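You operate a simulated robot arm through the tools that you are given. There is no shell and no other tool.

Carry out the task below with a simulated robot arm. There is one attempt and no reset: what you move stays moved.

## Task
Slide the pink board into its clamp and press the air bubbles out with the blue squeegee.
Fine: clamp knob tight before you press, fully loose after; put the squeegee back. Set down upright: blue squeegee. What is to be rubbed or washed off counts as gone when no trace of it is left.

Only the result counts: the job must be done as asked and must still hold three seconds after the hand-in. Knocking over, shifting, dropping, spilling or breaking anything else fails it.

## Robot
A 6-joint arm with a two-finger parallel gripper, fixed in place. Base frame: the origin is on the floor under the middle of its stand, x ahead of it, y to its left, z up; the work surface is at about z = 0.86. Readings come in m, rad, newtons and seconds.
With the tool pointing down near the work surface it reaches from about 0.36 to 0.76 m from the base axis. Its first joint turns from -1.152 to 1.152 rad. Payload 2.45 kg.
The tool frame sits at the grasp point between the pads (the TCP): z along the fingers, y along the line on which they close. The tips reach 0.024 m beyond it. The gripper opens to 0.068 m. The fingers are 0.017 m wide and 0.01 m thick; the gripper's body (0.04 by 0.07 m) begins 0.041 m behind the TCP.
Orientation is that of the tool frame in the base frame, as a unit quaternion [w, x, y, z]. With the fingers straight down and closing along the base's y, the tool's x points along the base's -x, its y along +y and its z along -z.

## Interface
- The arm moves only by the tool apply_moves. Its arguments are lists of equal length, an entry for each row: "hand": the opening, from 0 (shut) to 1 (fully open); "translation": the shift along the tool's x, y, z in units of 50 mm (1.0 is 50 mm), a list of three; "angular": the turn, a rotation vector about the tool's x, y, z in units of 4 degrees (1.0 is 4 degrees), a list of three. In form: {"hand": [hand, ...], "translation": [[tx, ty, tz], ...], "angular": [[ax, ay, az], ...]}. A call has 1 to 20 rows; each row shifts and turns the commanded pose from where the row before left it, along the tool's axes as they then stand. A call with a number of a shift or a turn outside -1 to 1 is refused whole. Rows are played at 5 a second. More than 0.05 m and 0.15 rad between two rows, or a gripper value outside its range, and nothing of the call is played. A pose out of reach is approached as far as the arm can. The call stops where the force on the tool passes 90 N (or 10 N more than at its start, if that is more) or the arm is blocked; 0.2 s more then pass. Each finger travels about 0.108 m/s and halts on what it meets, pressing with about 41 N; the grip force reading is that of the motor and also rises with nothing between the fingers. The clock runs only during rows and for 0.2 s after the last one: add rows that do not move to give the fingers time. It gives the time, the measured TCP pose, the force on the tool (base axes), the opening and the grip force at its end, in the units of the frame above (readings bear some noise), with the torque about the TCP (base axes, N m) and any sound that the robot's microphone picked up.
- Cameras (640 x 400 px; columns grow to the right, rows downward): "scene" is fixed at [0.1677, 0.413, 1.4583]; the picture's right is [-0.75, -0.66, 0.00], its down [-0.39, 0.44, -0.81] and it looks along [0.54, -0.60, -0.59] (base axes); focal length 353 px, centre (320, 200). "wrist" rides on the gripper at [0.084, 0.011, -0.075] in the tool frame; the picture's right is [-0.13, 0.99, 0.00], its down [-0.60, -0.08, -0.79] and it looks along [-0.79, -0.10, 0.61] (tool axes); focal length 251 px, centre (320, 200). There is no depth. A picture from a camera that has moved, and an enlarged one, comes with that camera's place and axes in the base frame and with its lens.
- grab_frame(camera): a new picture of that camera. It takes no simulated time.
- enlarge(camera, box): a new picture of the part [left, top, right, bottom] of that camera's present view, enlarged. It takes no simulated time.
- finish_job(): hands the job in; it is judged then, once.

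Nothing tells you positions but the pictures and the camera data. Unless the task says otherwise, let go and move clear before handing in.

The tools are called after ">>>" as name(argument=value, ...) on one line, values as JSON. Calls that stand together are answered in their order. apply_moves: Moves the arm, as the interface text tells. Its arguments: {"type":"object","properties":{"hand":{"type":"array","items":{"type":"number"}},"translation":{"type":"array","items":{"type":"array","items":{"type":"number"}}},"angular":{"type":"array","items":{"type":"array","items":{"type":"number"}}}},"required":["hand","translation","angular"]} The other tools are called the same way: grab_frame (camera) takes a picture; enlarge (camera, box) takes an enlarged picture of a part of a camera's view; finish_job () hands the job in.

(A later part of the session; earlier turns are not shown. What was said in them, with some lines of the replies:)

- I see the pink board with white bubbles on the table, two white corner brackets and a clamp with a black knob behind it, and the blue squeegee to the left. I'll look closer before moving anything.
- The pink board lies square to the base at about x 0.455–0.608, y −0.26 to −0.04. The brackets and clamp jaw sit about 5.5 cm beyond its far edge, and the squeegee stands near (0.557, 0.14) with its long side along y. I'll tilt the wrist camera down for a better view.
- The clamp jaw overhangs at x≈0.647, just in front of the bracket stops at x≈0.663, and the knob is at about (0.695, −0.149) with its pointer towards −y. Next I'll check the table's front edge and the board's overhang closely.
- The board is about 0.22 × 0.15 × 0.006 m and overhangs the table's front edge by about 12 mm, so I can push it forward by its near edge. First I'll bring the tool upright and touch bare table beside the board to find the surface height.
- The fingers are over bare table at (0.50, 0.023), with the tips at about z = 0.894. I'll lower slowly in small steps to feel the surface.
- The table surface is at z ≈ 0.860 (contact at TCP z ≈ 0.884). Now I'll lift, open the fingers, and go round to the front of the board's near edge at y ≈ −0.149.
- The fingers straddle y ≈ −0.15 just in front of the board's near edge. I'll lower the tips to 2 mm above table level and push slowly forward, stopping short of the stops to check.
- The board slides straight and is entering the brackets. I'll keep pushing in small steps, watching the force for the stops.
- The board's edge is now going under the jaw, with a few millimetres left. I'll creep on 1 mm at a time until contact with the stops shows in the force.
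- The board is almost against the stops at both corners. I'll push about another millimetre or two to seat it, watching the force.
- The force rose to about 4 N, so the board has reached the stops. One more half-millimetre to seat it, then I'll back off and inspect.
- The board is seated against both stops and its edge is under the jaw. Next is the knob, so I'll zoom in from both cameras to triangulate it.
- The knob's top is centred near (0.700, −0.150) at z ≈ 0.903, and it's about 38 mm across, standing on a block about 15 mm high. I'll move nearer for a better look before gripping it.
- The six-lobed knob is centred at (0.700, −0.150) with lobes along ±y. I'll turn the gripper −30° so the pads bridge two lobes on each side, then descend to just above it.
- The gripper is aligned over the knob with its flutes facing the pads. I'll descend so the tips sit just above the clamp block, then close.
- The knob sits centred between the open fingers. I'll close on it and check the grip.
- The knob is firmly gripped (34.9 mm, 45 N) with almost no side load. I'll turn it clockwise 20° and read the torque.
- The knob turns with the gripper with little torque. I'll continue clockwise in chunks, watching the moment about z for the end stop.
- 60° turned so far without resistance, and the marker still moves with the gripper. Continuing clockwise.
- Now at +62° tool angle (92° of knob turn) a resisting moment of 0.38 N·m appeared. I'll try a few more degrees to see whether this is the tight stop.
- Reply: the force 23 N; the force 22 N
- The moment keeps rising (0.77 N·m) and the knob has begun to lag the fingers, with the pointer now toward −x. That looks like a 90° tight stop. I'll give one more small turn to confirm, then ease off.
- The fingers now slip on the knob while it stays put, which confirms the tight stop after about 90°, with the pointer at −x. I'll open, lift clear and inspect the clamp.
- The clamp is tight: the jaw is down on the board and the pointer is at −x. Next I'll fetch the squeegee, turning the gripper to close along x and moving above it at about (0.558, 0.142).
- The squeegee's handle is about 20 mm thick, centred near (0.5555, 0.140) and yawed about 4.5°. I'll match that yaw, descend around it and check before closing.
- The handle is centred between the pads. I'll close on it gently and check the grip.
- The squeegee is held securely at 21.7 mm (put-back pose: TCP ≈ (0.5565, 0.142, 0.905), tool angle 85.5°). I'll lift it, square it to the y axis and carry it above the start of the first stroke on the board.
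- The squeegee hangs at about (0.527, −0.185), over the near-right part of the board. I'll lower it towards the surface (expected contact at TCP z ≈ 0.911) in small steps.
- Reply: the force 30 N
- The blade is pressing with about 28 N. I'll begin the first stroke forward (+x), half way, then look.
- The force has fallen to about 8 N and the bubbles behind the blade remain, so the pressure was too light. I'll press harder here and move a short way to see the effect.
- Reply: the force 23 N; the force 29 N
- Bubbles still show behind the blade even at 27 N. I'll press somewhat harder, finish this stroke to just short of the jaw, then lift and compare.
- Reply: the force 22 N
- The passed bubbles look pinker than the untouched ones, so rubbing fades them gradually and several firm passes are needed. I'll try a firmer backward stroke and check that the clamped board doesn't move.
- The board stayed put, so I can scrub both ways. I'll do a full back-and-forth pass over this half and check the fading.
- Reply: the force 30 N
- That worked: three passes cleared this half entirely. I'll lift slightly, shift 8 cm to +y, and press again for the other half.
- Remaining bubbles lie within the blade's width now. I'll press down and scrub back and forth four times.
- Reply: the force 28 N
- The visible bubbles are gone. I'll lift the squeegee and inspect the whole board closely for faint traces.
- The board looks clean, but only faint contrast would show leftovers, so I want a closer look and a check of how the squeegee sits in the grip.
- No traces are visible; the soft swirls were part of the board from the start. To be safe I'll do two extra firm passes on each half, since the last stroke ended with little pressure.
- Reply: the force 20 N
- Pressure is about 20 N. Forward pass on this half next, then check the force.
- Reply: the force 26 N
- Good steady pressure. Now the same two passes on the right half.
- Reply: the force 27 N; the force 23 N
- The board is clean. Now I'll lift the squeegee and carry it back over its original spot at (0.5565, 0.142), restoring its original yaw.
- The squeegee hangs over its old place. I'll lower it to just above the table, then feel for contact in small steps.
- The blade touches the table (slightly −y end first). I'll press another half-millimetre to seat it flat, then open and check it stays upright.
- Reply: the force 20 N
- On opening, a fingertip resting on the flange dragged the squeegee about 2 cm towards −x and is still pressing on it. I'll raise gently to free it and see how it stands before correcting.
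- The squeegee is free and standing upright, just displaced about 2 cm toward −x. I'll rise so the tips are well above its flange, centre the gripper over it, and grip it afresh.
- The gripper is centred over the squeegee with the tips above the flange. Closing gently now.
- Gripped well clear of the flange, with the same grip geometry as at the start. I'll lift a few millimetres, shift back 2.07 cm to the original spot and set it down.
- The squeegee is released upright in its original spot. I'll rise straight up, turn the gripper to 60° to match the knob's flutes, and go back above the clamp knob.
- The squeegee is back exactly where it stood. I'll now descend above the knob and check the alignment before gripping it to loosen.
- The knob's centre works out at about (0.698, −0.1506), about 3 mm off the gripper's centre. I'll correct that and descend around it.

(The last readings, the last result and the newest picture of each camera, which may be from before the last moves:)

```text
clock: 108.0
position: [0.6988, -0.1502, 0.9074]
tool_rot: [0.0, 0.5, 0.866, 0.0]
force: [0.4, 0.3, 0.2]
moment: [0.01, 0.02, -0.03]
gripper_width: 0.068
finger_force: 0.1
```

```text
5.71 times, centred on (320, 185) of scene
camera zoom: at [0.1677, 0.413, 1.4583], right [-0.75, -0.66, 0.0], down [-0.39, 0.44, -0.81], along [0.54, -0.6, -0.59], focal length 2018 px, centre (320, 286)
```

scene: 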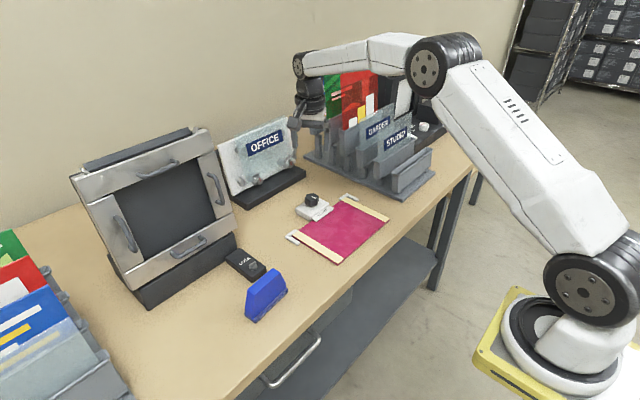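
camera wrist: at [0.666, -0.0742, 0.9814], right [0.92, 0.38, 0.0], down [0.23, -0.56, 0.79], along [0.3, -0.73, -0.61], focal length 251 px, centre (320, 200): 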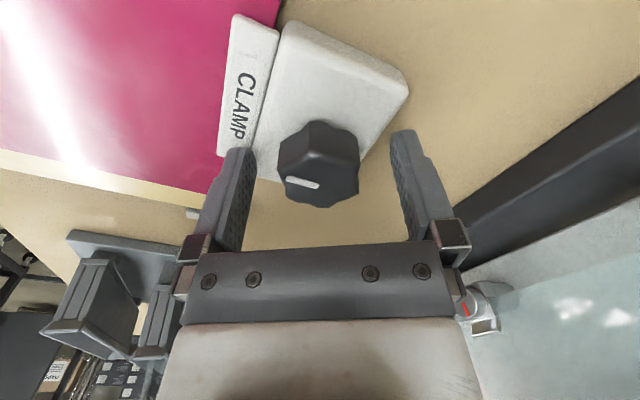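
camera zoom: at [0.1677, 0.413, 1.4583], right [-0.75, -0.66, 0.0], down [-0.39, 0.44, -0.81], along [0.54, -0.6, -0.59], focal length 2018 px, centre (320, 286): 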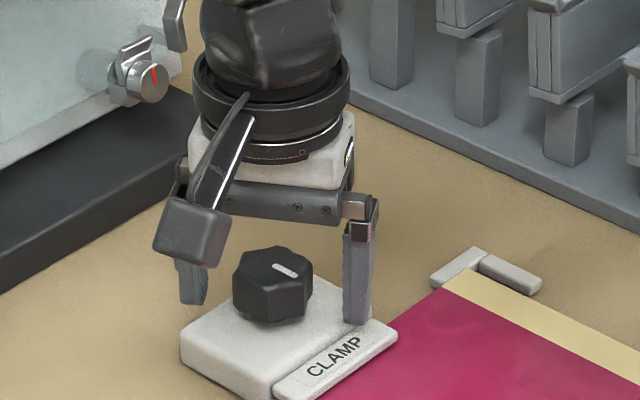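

Well centred again (same picture as the first grip). Closing on the knob.

>>> apply_moves(hand=[0.7, 0.5, 0.3, 0, 0], translation=[[0, 0, 0], [0, 0, 0], [0, 0, 0], [0, 0, 0], [0, 0, 0]], angular=[[0, 0, 0], [0, 0, 0], [0, 0, 0], [0, 0, 0], [0, 0, 0]])

>>> enlarge(camera="wrist", box=[200, 80, 460, 240])

```text
clock: 109.2
position: [0.699, -0.1514, 0.9061]
tool_rot: [0.0, 0.5, 0.866, 0.0]
force: [5.7, 0.9, -3.3]
moment: [-0.03, -0.14, 0.0]
gripper_width: 0.0352
finger_force: 45.5
```

```text
2.46 times, centred on (330, 160) of wrist
camera zoom: at [0.6662, -0.0739, 0.9814], right [0.92, 0.38, 0.0], down [0.23, -0.56, 0.79], along [0.3, -0.73, -0.61], focal length 619 px, centre (295, 298)
```

zoom: 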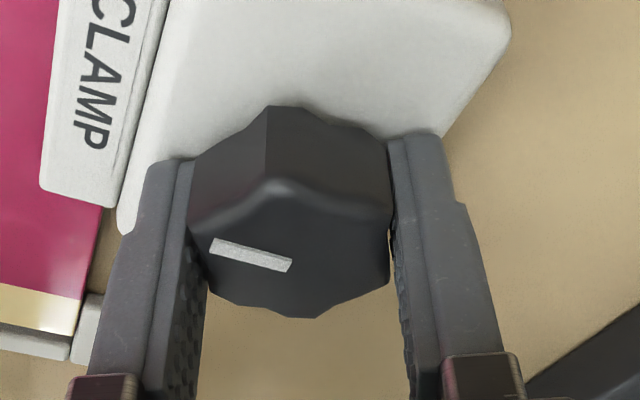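

Firm grip on the knob. Now turning counterclockwise to loosen, in chunks.

>>> apply_moves(hand=[0, 0, 0, 0, 0, 0], translation=[[0, 0, 0], [0, 0, 0], [0, 0, 0], [0, 0, 0], [0, 0, 0], [0, 0, 0]], angular=[[0, 0, -1], [0, 0, -1], [0, 0, -1], [0, 0, -1], [0, 0, -1], [0, 0, 0]])

>>> apply_moves(hand=[0, 0, 0, 0, 0, 0], translation=[[0, 0, 0], [0, 0, 0], [0, 0, 0], [0, 0, 0], [0, 0, 0], [0, 0, 0]], angular=[[0, 0, -1], [0, 0, -1], [0, 0, -1], [0, 0, -1], [0, 0, -1], [0, 0, 0]])

>>> enlarge(camera="wrist", box=[200, 80, 460, 240])

```text
clock: 110.6
position: [0.6998, -0.1519, 0.9053]
tool_rot: [0.001, 0.341, 0.94, 0.001]
force: [16.8, 4.4, -6.1]
moment: [0.19, -0.23, -0.06]
gripper_width: 0.0354
finger_force: 45.3
```

```text
clock: 112.0
position: [0.701, -0.1495, 0.9076]
tool_rot: [0.001, 0.173, 0.985, 0.0]
force: [22.3, 13.6, -3.7]
moment: [0.36, 0.08, -0.01]
gripper_width: 0.0356
finger_force: 44.5
```

```text
2.46 times, centred on (330, 160) of wrist
camera zoom: at [0.624, -0.1123, 0.9814], right [0.46, 0.89, 0.0], down [0.54, -0.28, 0.79], along [0.71, -0.36, -0.61], focal length 619 px, centre (295, 298)
```

zoom: 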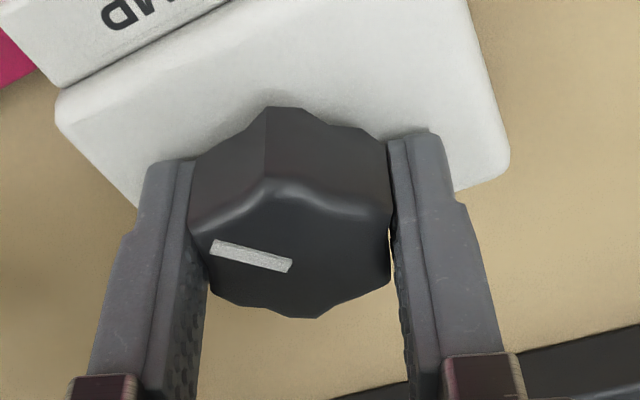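

The knob follows (40° so far). I'll relieve the side load with a sub-millimetre shift and keep turning.

>>> apply_moves(hand=[0, 0, 0, 0, 0, 0], translation=[[-0.012, 0.015, 0], [0, 0, 0], [0, 0, 0], [0, 0, 0], [0, 0, 0], [0, 0, 0]], angular=[[0, 0, 0], [0, 0, -1], [0, 0, -1], [0, 0, -1], [0, 0, -1], [0, 0, 0]])

>>> apply_moves(hand=[0, 0, 0, 0, 0], translation=[[0, 0, 0], [0, 0, 0], [0, 0, 0], [0, 0, 0], [0, 0, 0]], angular=[[0, 0, -1], [0, 0, -1], [0, 0, -1], [0, 0, -1], [0, 0, 0]])

>>> apply_moves(hand=[0, 0, 0, 0], translation=[[0, 0, 0], [0, 0, 0], [0, 0, 0], [0, 0, 0]], angular=[[0, 0, -1], [0, 0, -1], [0, 0, -0.5], [0, 0, 0]])

>>> enlarge(camera="wrist", box=[200, 80, 460, 240])

```text
clock: 113.4
position: [0.699, -0.1508, 0.9069]
tool_rot: [0.0, 0.034, 0.999, 0.0]
force: [11.1, 18.1, 7.9]
moment: [0.42, 0.92, 0.03]
gripper_width: 0.0351
finger_force: 45.0
```

```text
clock: 114.6
position: [0.6998, -0.1489, 0.9071]
tool_rot: [-0.001, -0.107, 0.994, 0.0]
force: [2.2, 21.8, 15.3]
moment: [0.37, 0.81, -0.04]
gripper_width: 0.035
finger_force: 45.3
```

```text
clock: 115.6
position: [0.699, -0.1499, 0.9049]
tool_rot: [0.0, -0.192, 0.981, 0.001]
force: [0.2, 22.6, 12.8]
moment: [0.33, -0.17, -0.03]
gripper_width: 0.0353
finger_force: 44.5
```

```text
2.46 times, centred on (330, 160) of wrist
camera zoom: at [0.6173, -0.1717, 0.9814], right [-0.25, 0.97, 0.0], down [0.59, 0.15, 0.79], along [0.77, 0.2, -0.61], focal length 619 px, centre (295, 298)
```

zoom: 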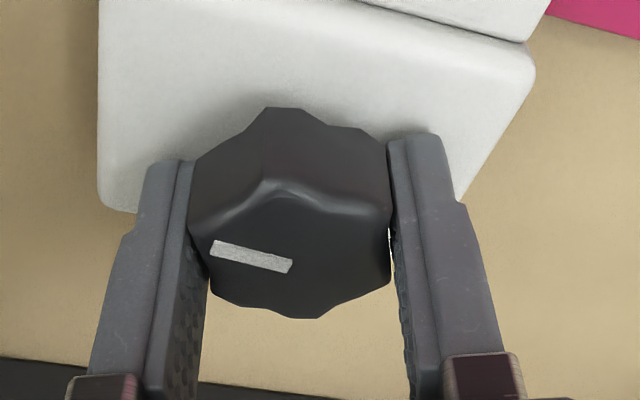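

82° undone and the knob still moves freely. I'll continue in small increments and look for the loose stop through the moment.

>>> apply_moves(hand=[0, 0, 0, 0], translation=[[-0.006, 0.015, 0], [0, 0, 0], [0, 0, 0], [0, 0, 0]], angular=[[0, 0, 0], [0, 0, -1], [0, 0, -0.5], [0, 0, 0]])

>>> apply_moves(hand=[0, 0], translation=[[0, 0, 0], [0, 0, 0]], angular=[[0, 0, -0.6], [0, 0, 0]])

>>> apply_moves(hand=[0, 0], translation=[[0, 0, 0], [0, 0, 0]], angular=[[0, 0, -0.6], [0, 0, 0]])

>>> enlarge(camera="wrist", box=[200, 80, 460, 240])

```text
clock: 116.6
position: [0.6997, -0.1493, 0.9061]
tool_rot: [-0.001, -0.242, 0.97, 0.001]
force: [-5.8, 19.9, 11.8]
moment: [0.69, -0.6, -0.05]
gripper_width: 0.0354
finger_force: 45.0
```

```text
clock: 117.2
position: [0.6992, -0.1502, 0.9071]
tool_rot: [0.0, -0.262, 0.965, 0.0]
force: [-4.4, 20.0, 10.6]
moment: [0.37, 0.2, -0.8]
gripper_width: 0.0351
finger_force: 45.0
```

```text
clock: 117.8
position: [0.6992, -0.1491, 0.9064]
tool_rot: [-0.001, -0.282, 0.959, 0.0]
force: [-3.3, 21.4, 7.3]
moment: [0.43, -0.15, -0.66]
gripper_width: 0.0355
finger_force: 45.2
```

```text
2.46 times, centred on (330, 160) of wrist
camera zoom: at [0.6229, -0.1862, 0.9813], right [-0.43, 0.9, 0.0], down [0.55, 0.26, 0.79], along [0.72, 0.34, -0.61], focal length 619 px, centre (295, 298)
```

zoom: 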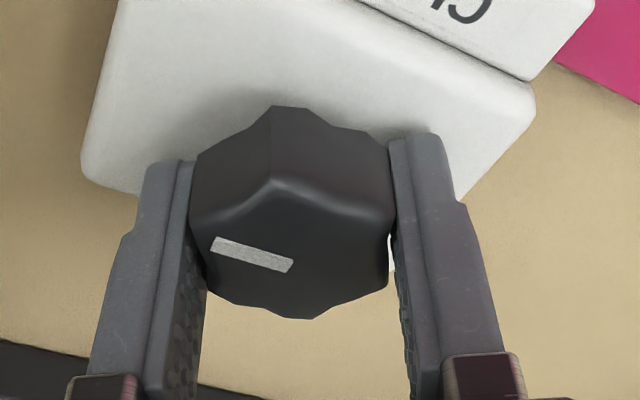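

The moment jumped to −0.8 N·m and the fingers began slipping on the knob: that's the loose stop, with the pointer back at −y. I'll open, lift clear and inspect everything.

>>> apply_moves(hand=[0.5, 0.7, 1, 1, 1, 1, 1, 1, 1], translation=[[0, 0, 0], [0, 0, 0], [0, 0, 0], [0, 0, 0], [0, 0, -0.4], [0, 0, -0.8], [0, 0, -1], [0, 0, -1], [0, 0, 0]], angular=[[0, 0, 0], [0, 0, 0], [0, 0, 0], [0, 0, 0], [0, 0, 0], [0, 0, 0], [0, 0, 0], [0, 0, 0], [0, 0, 0]])

>>> enlarge(camera="scene", box=[295, 185, 335, 225])

>>> enlarge(camera="scene", box=[270, 180, 410, 273])

>>> grab_frame(camera="wrist")

```text
clock: 119.8
position: [0.6972, -0.1508, 1.066]
tool_rot: [0.0, -0.283, 0.959, -0.001]
force: [-0.6, 1.2, -0.6]
moment: [-0.01, 0.0, -0.02]
gripper_width: 0.068
finger_force: 0.0
```

```text
10.00 times, centred on (315, 205) of scene
camera zoom: at [0.1677, 0.413, 1.4583], right [-0.75, -0.66, 0.0], down [-0.39, 0.44, -0.81], along [0.54, -0.6, -0.59], focal length 3531 px, centre (370, 150)
```

zoom: 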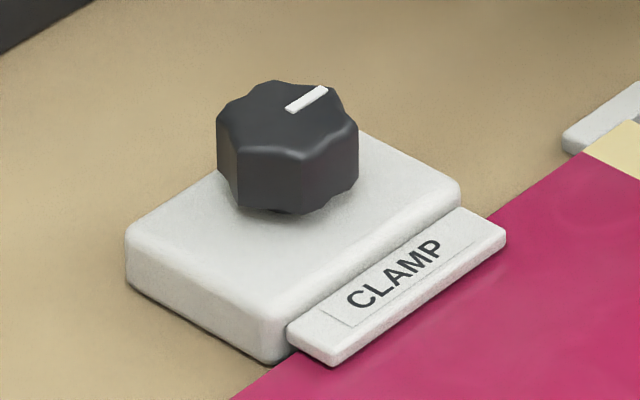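

```text
4.30 times, centred on (340, 226) of scene
camera zoom: at [0.1677, 0.413, 1.4583], right [-0.75, -0.66, 0.0], down [-0.39, 0.44, -0.81], along [0.54, -0.6, -0.59], focal length 1519 px, centre (234, 86)
```

zoom: 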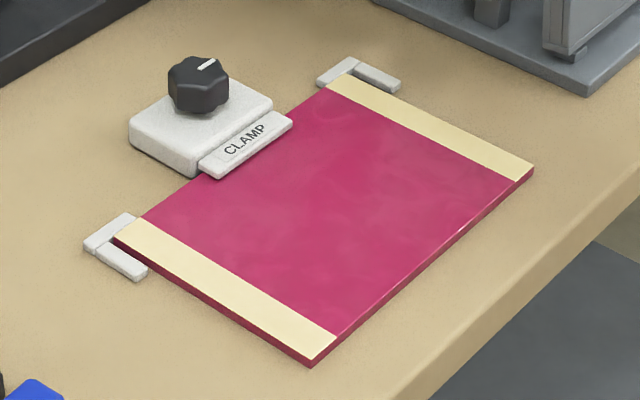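

```text
taken
camera wrist: at [0.6213, -0.1874, 1.1409], right [-0.43, 0.9, 0.0], down [0.55, 0.26, 0.79], along [0.72, 0.34, -0.61], focal length 251 px, centre (320, 200)
```

wrist: 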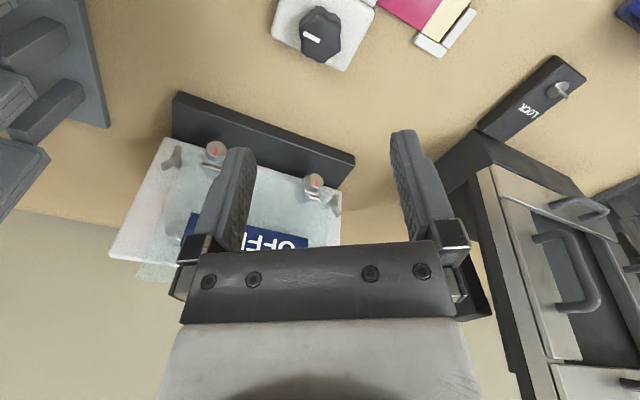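

The knob is back at its fully loose position (identical to the start picture), the board is seated and clean, and the squeegee is in place. I'll retreat to the starting pose and take a last close look at the board from above.

>>> apply_moves(hand=[1, 1, 1, 1, 1, 1, 1, 1, 1, 1, 1, 1, 1, 1, 1, 1, 1, 1], translation=[[0, 0, -0.8], [0, 0, -0.8], [0, 0, -0.8], [0, 0, 0], [0, 0, 0], [0, 0, 0], [0, 0, 0], [0, 0, 0], [0, 0, 0], [0, 0, 0], [0, 0, 0], [0, 0, 0], [0.9, 0, 0], [0.9, 0, 0], [0.9, 0, 0], [0.9, 0, 0], [0.7, 0, 0], [0, 0, 0]], angular=[[0, 0, 0], [0, 0, 0], [0, 0, 0], [0, 0, 1], [0, 0, 1], [0, 0, 1], [0, 0, 1], [0, 0, 1], [0, 0, 1], [0, 0, 1], [0, 0, 1], [0, 0, 0.2], [0, 0, 0], [0, 0, 0], [0, 0, 0], [0, 0, 0], [0, 0, 0], [0, 0, 0]])

>>> apply_moves(hand=[1, 1, 1, 1, 1], translation=[[0, 0, 0], [0, 0, 0], [0, 0, 0], [0, 0, 0], [0, 0, 0]], angular=[[0, 1, 0], [0, 1, 0], [0, 1, 0], [0, 1, 0], [0, 0, 0]])

>>> grab_frame(camera="wrist")

>>> grab_frame(camera="scene")

```text
clock: 123.6
position: [0.4835, -0.1488, 1.1856]
tool_rot: [-0.001, 0.0, 1.0, -0.001]
force: [0.5, 0.3, 0.1]
moment: [0.01, -0.01, 0.0]
gripper_width: 0.0681
finger_force: 0.1
```

```text
clock: 124.8
position: [0.4844, -0.1511, 1.1861]
tool_rot: [-0.141, 0.0, 0.99, 0.0]
force: [0.5, 0.4, 0.5]
moment: [0.03, -0.01, -0.01]
gripper_width: 0.068
finger_force: 0.0
```

```text
taken
camera wrist: at [0.4242, -0.1405, 1.2818], right [0.12, 0.99, -0.04], down [0.8, -0.08, 0.6], along [0.59, -0.1, -0.8], focal length 251 px, centre (320, 200)
```

wrist: 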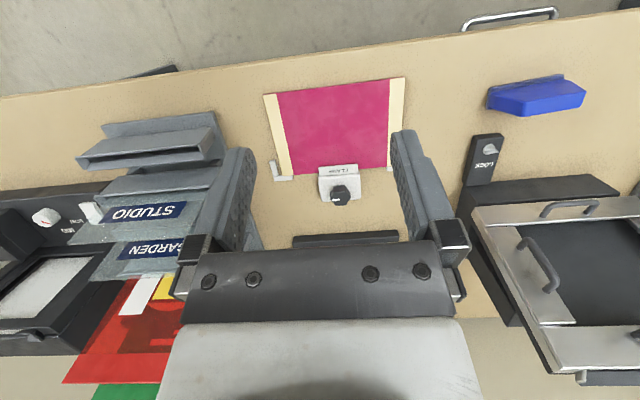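

```text
taken
```

scene: 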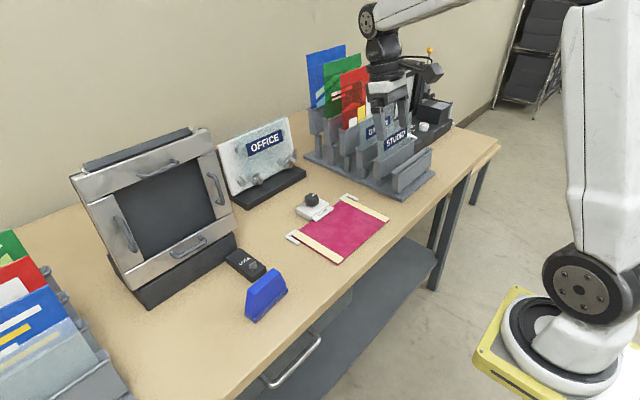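

>>> enlarge(camera="wrist", box=[255, 70, 415, 180])

>>> enlarge(camera="wrist", box=[275, 80, 345, 130])

>>> enlarge(camera="wrist", box=[330, 80, 400, 130])

>>> enlarge(camera="wrist", box=[275, 120, 395, 210])

>>> enlarge(camera="scene", box=[220, 240, 320, 330])

```text
3.64 times, centred on (335, 125) of wrist
camera zoom: at [0.4242, -0.1405, 1.2818], right [0.12, 0.99, -0.04], down [0.8, -0.08, 0.6], along [0.59, -0.1, -0.8], focal length 914 px, centre (266, 473)
```

zoom: 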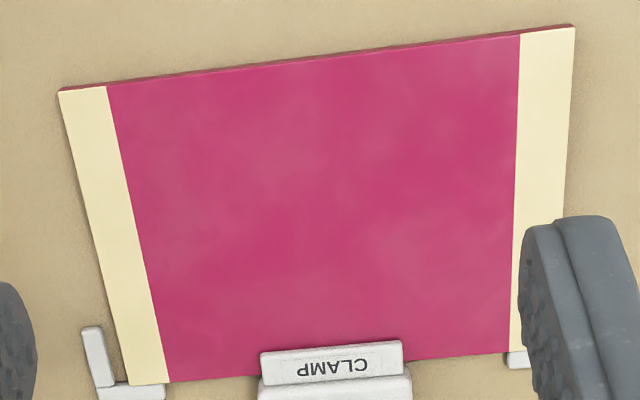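

```text
8.00 times, centred on (310, 105) of wrist
camera zoom: at [0.4242, -0.1405, 1.2818], right [0.12, 0.99, -0.04], down [0.8, -0.08, 0.6], along [0.59, -0.1, -0.8], focal length 2012 px, centre (400, 960)
```

zoom: 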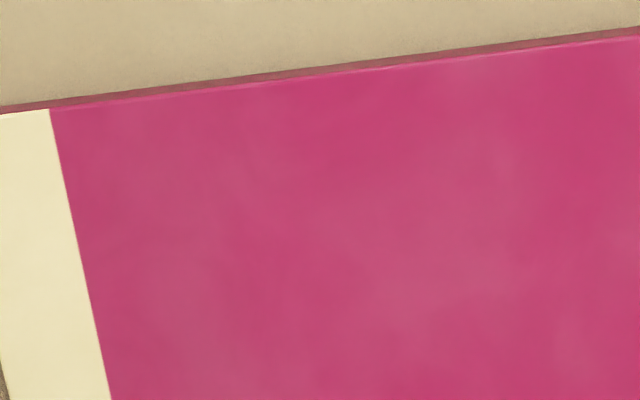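

```text
8.00 times, centred on (365, 105) of wrist
camera zoom: at [0.4242, -0.1405, 1.2818], right [0.12, 0.99, -0.04], down [0.8, -0.08, 0.6], along [0.59, -0.1, -0.8], focal length 2012 px, centre (-40, 960)
```

zoom: 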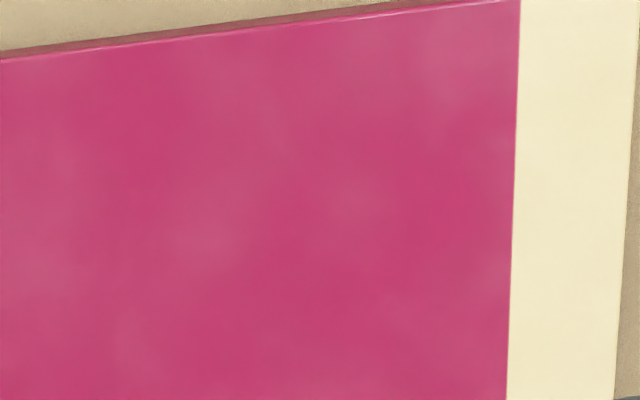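

```text
4.44 times, centred on (335, 165) of wrist
camera zoom: at [0.4242, -0.1405, 1.2818], right [0.12, 0.99, -0.04], down [0.8, -0.08, 0.6], along [0.59, -0.1, -0.8], focal length 1118 px, centre (253, 356)
```

zoom: 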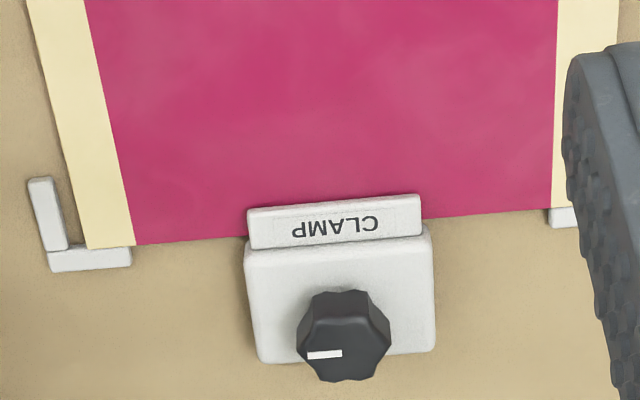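

```text
4.44 times, centred on (270, 285) of scene
camera zoom: at [0.1677, 0.413, 1.4583], right [-0.75, -0.66, 0.0], down [-0.39, 0.44, -0.81], along [0.54, -0.6, -0.59], focal length 1569 px, centre (542, -178)
```

zoom: 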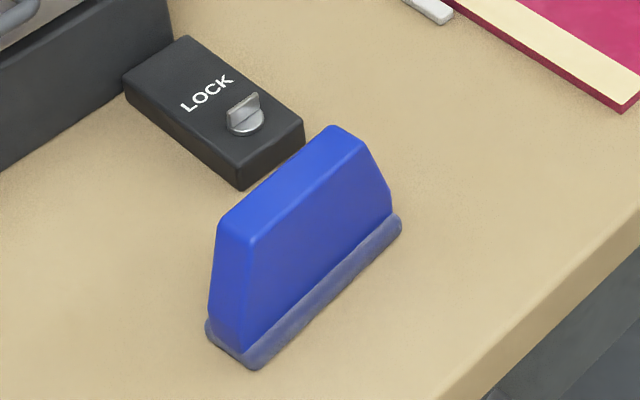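

The board is against its stops under the jaw with no bubble left. The knob is back at its loose stop, the squeegee stands upright where it began, nothing else has moved, and the open gripper is well clear. I'm handing in the job.

>>> finish_job()

```text
The job is handed in.
```

The pink board is in its clamp, the bubbles are gone, and I've handed the job in; no score has come back yet.

- **Board:** it sits against both bracket stops with its far edge under the jaw, and it didn't move during pressing or when the clamp was loosened.
- **Bubbles:** I rubbed each half several times with the clamp tight. Close-up pictures from both cameras show no trace left; the faint swirls on the board were there from the start.
- **Clamp knob:** I turned it about 90° to its tight stop before pressing. Afterwards I turned it back to its loose stop, where the pointer matches the first picture.
- **Squeegee:** it stands upright in its original spot. When I first set it down, a fingertip caught its base and dragged it about 2 cm across the table. It stayed standing, and I gripped it again and put it back in place.

In the last pictures nothing else had moved, and the gripper was open and well clear.
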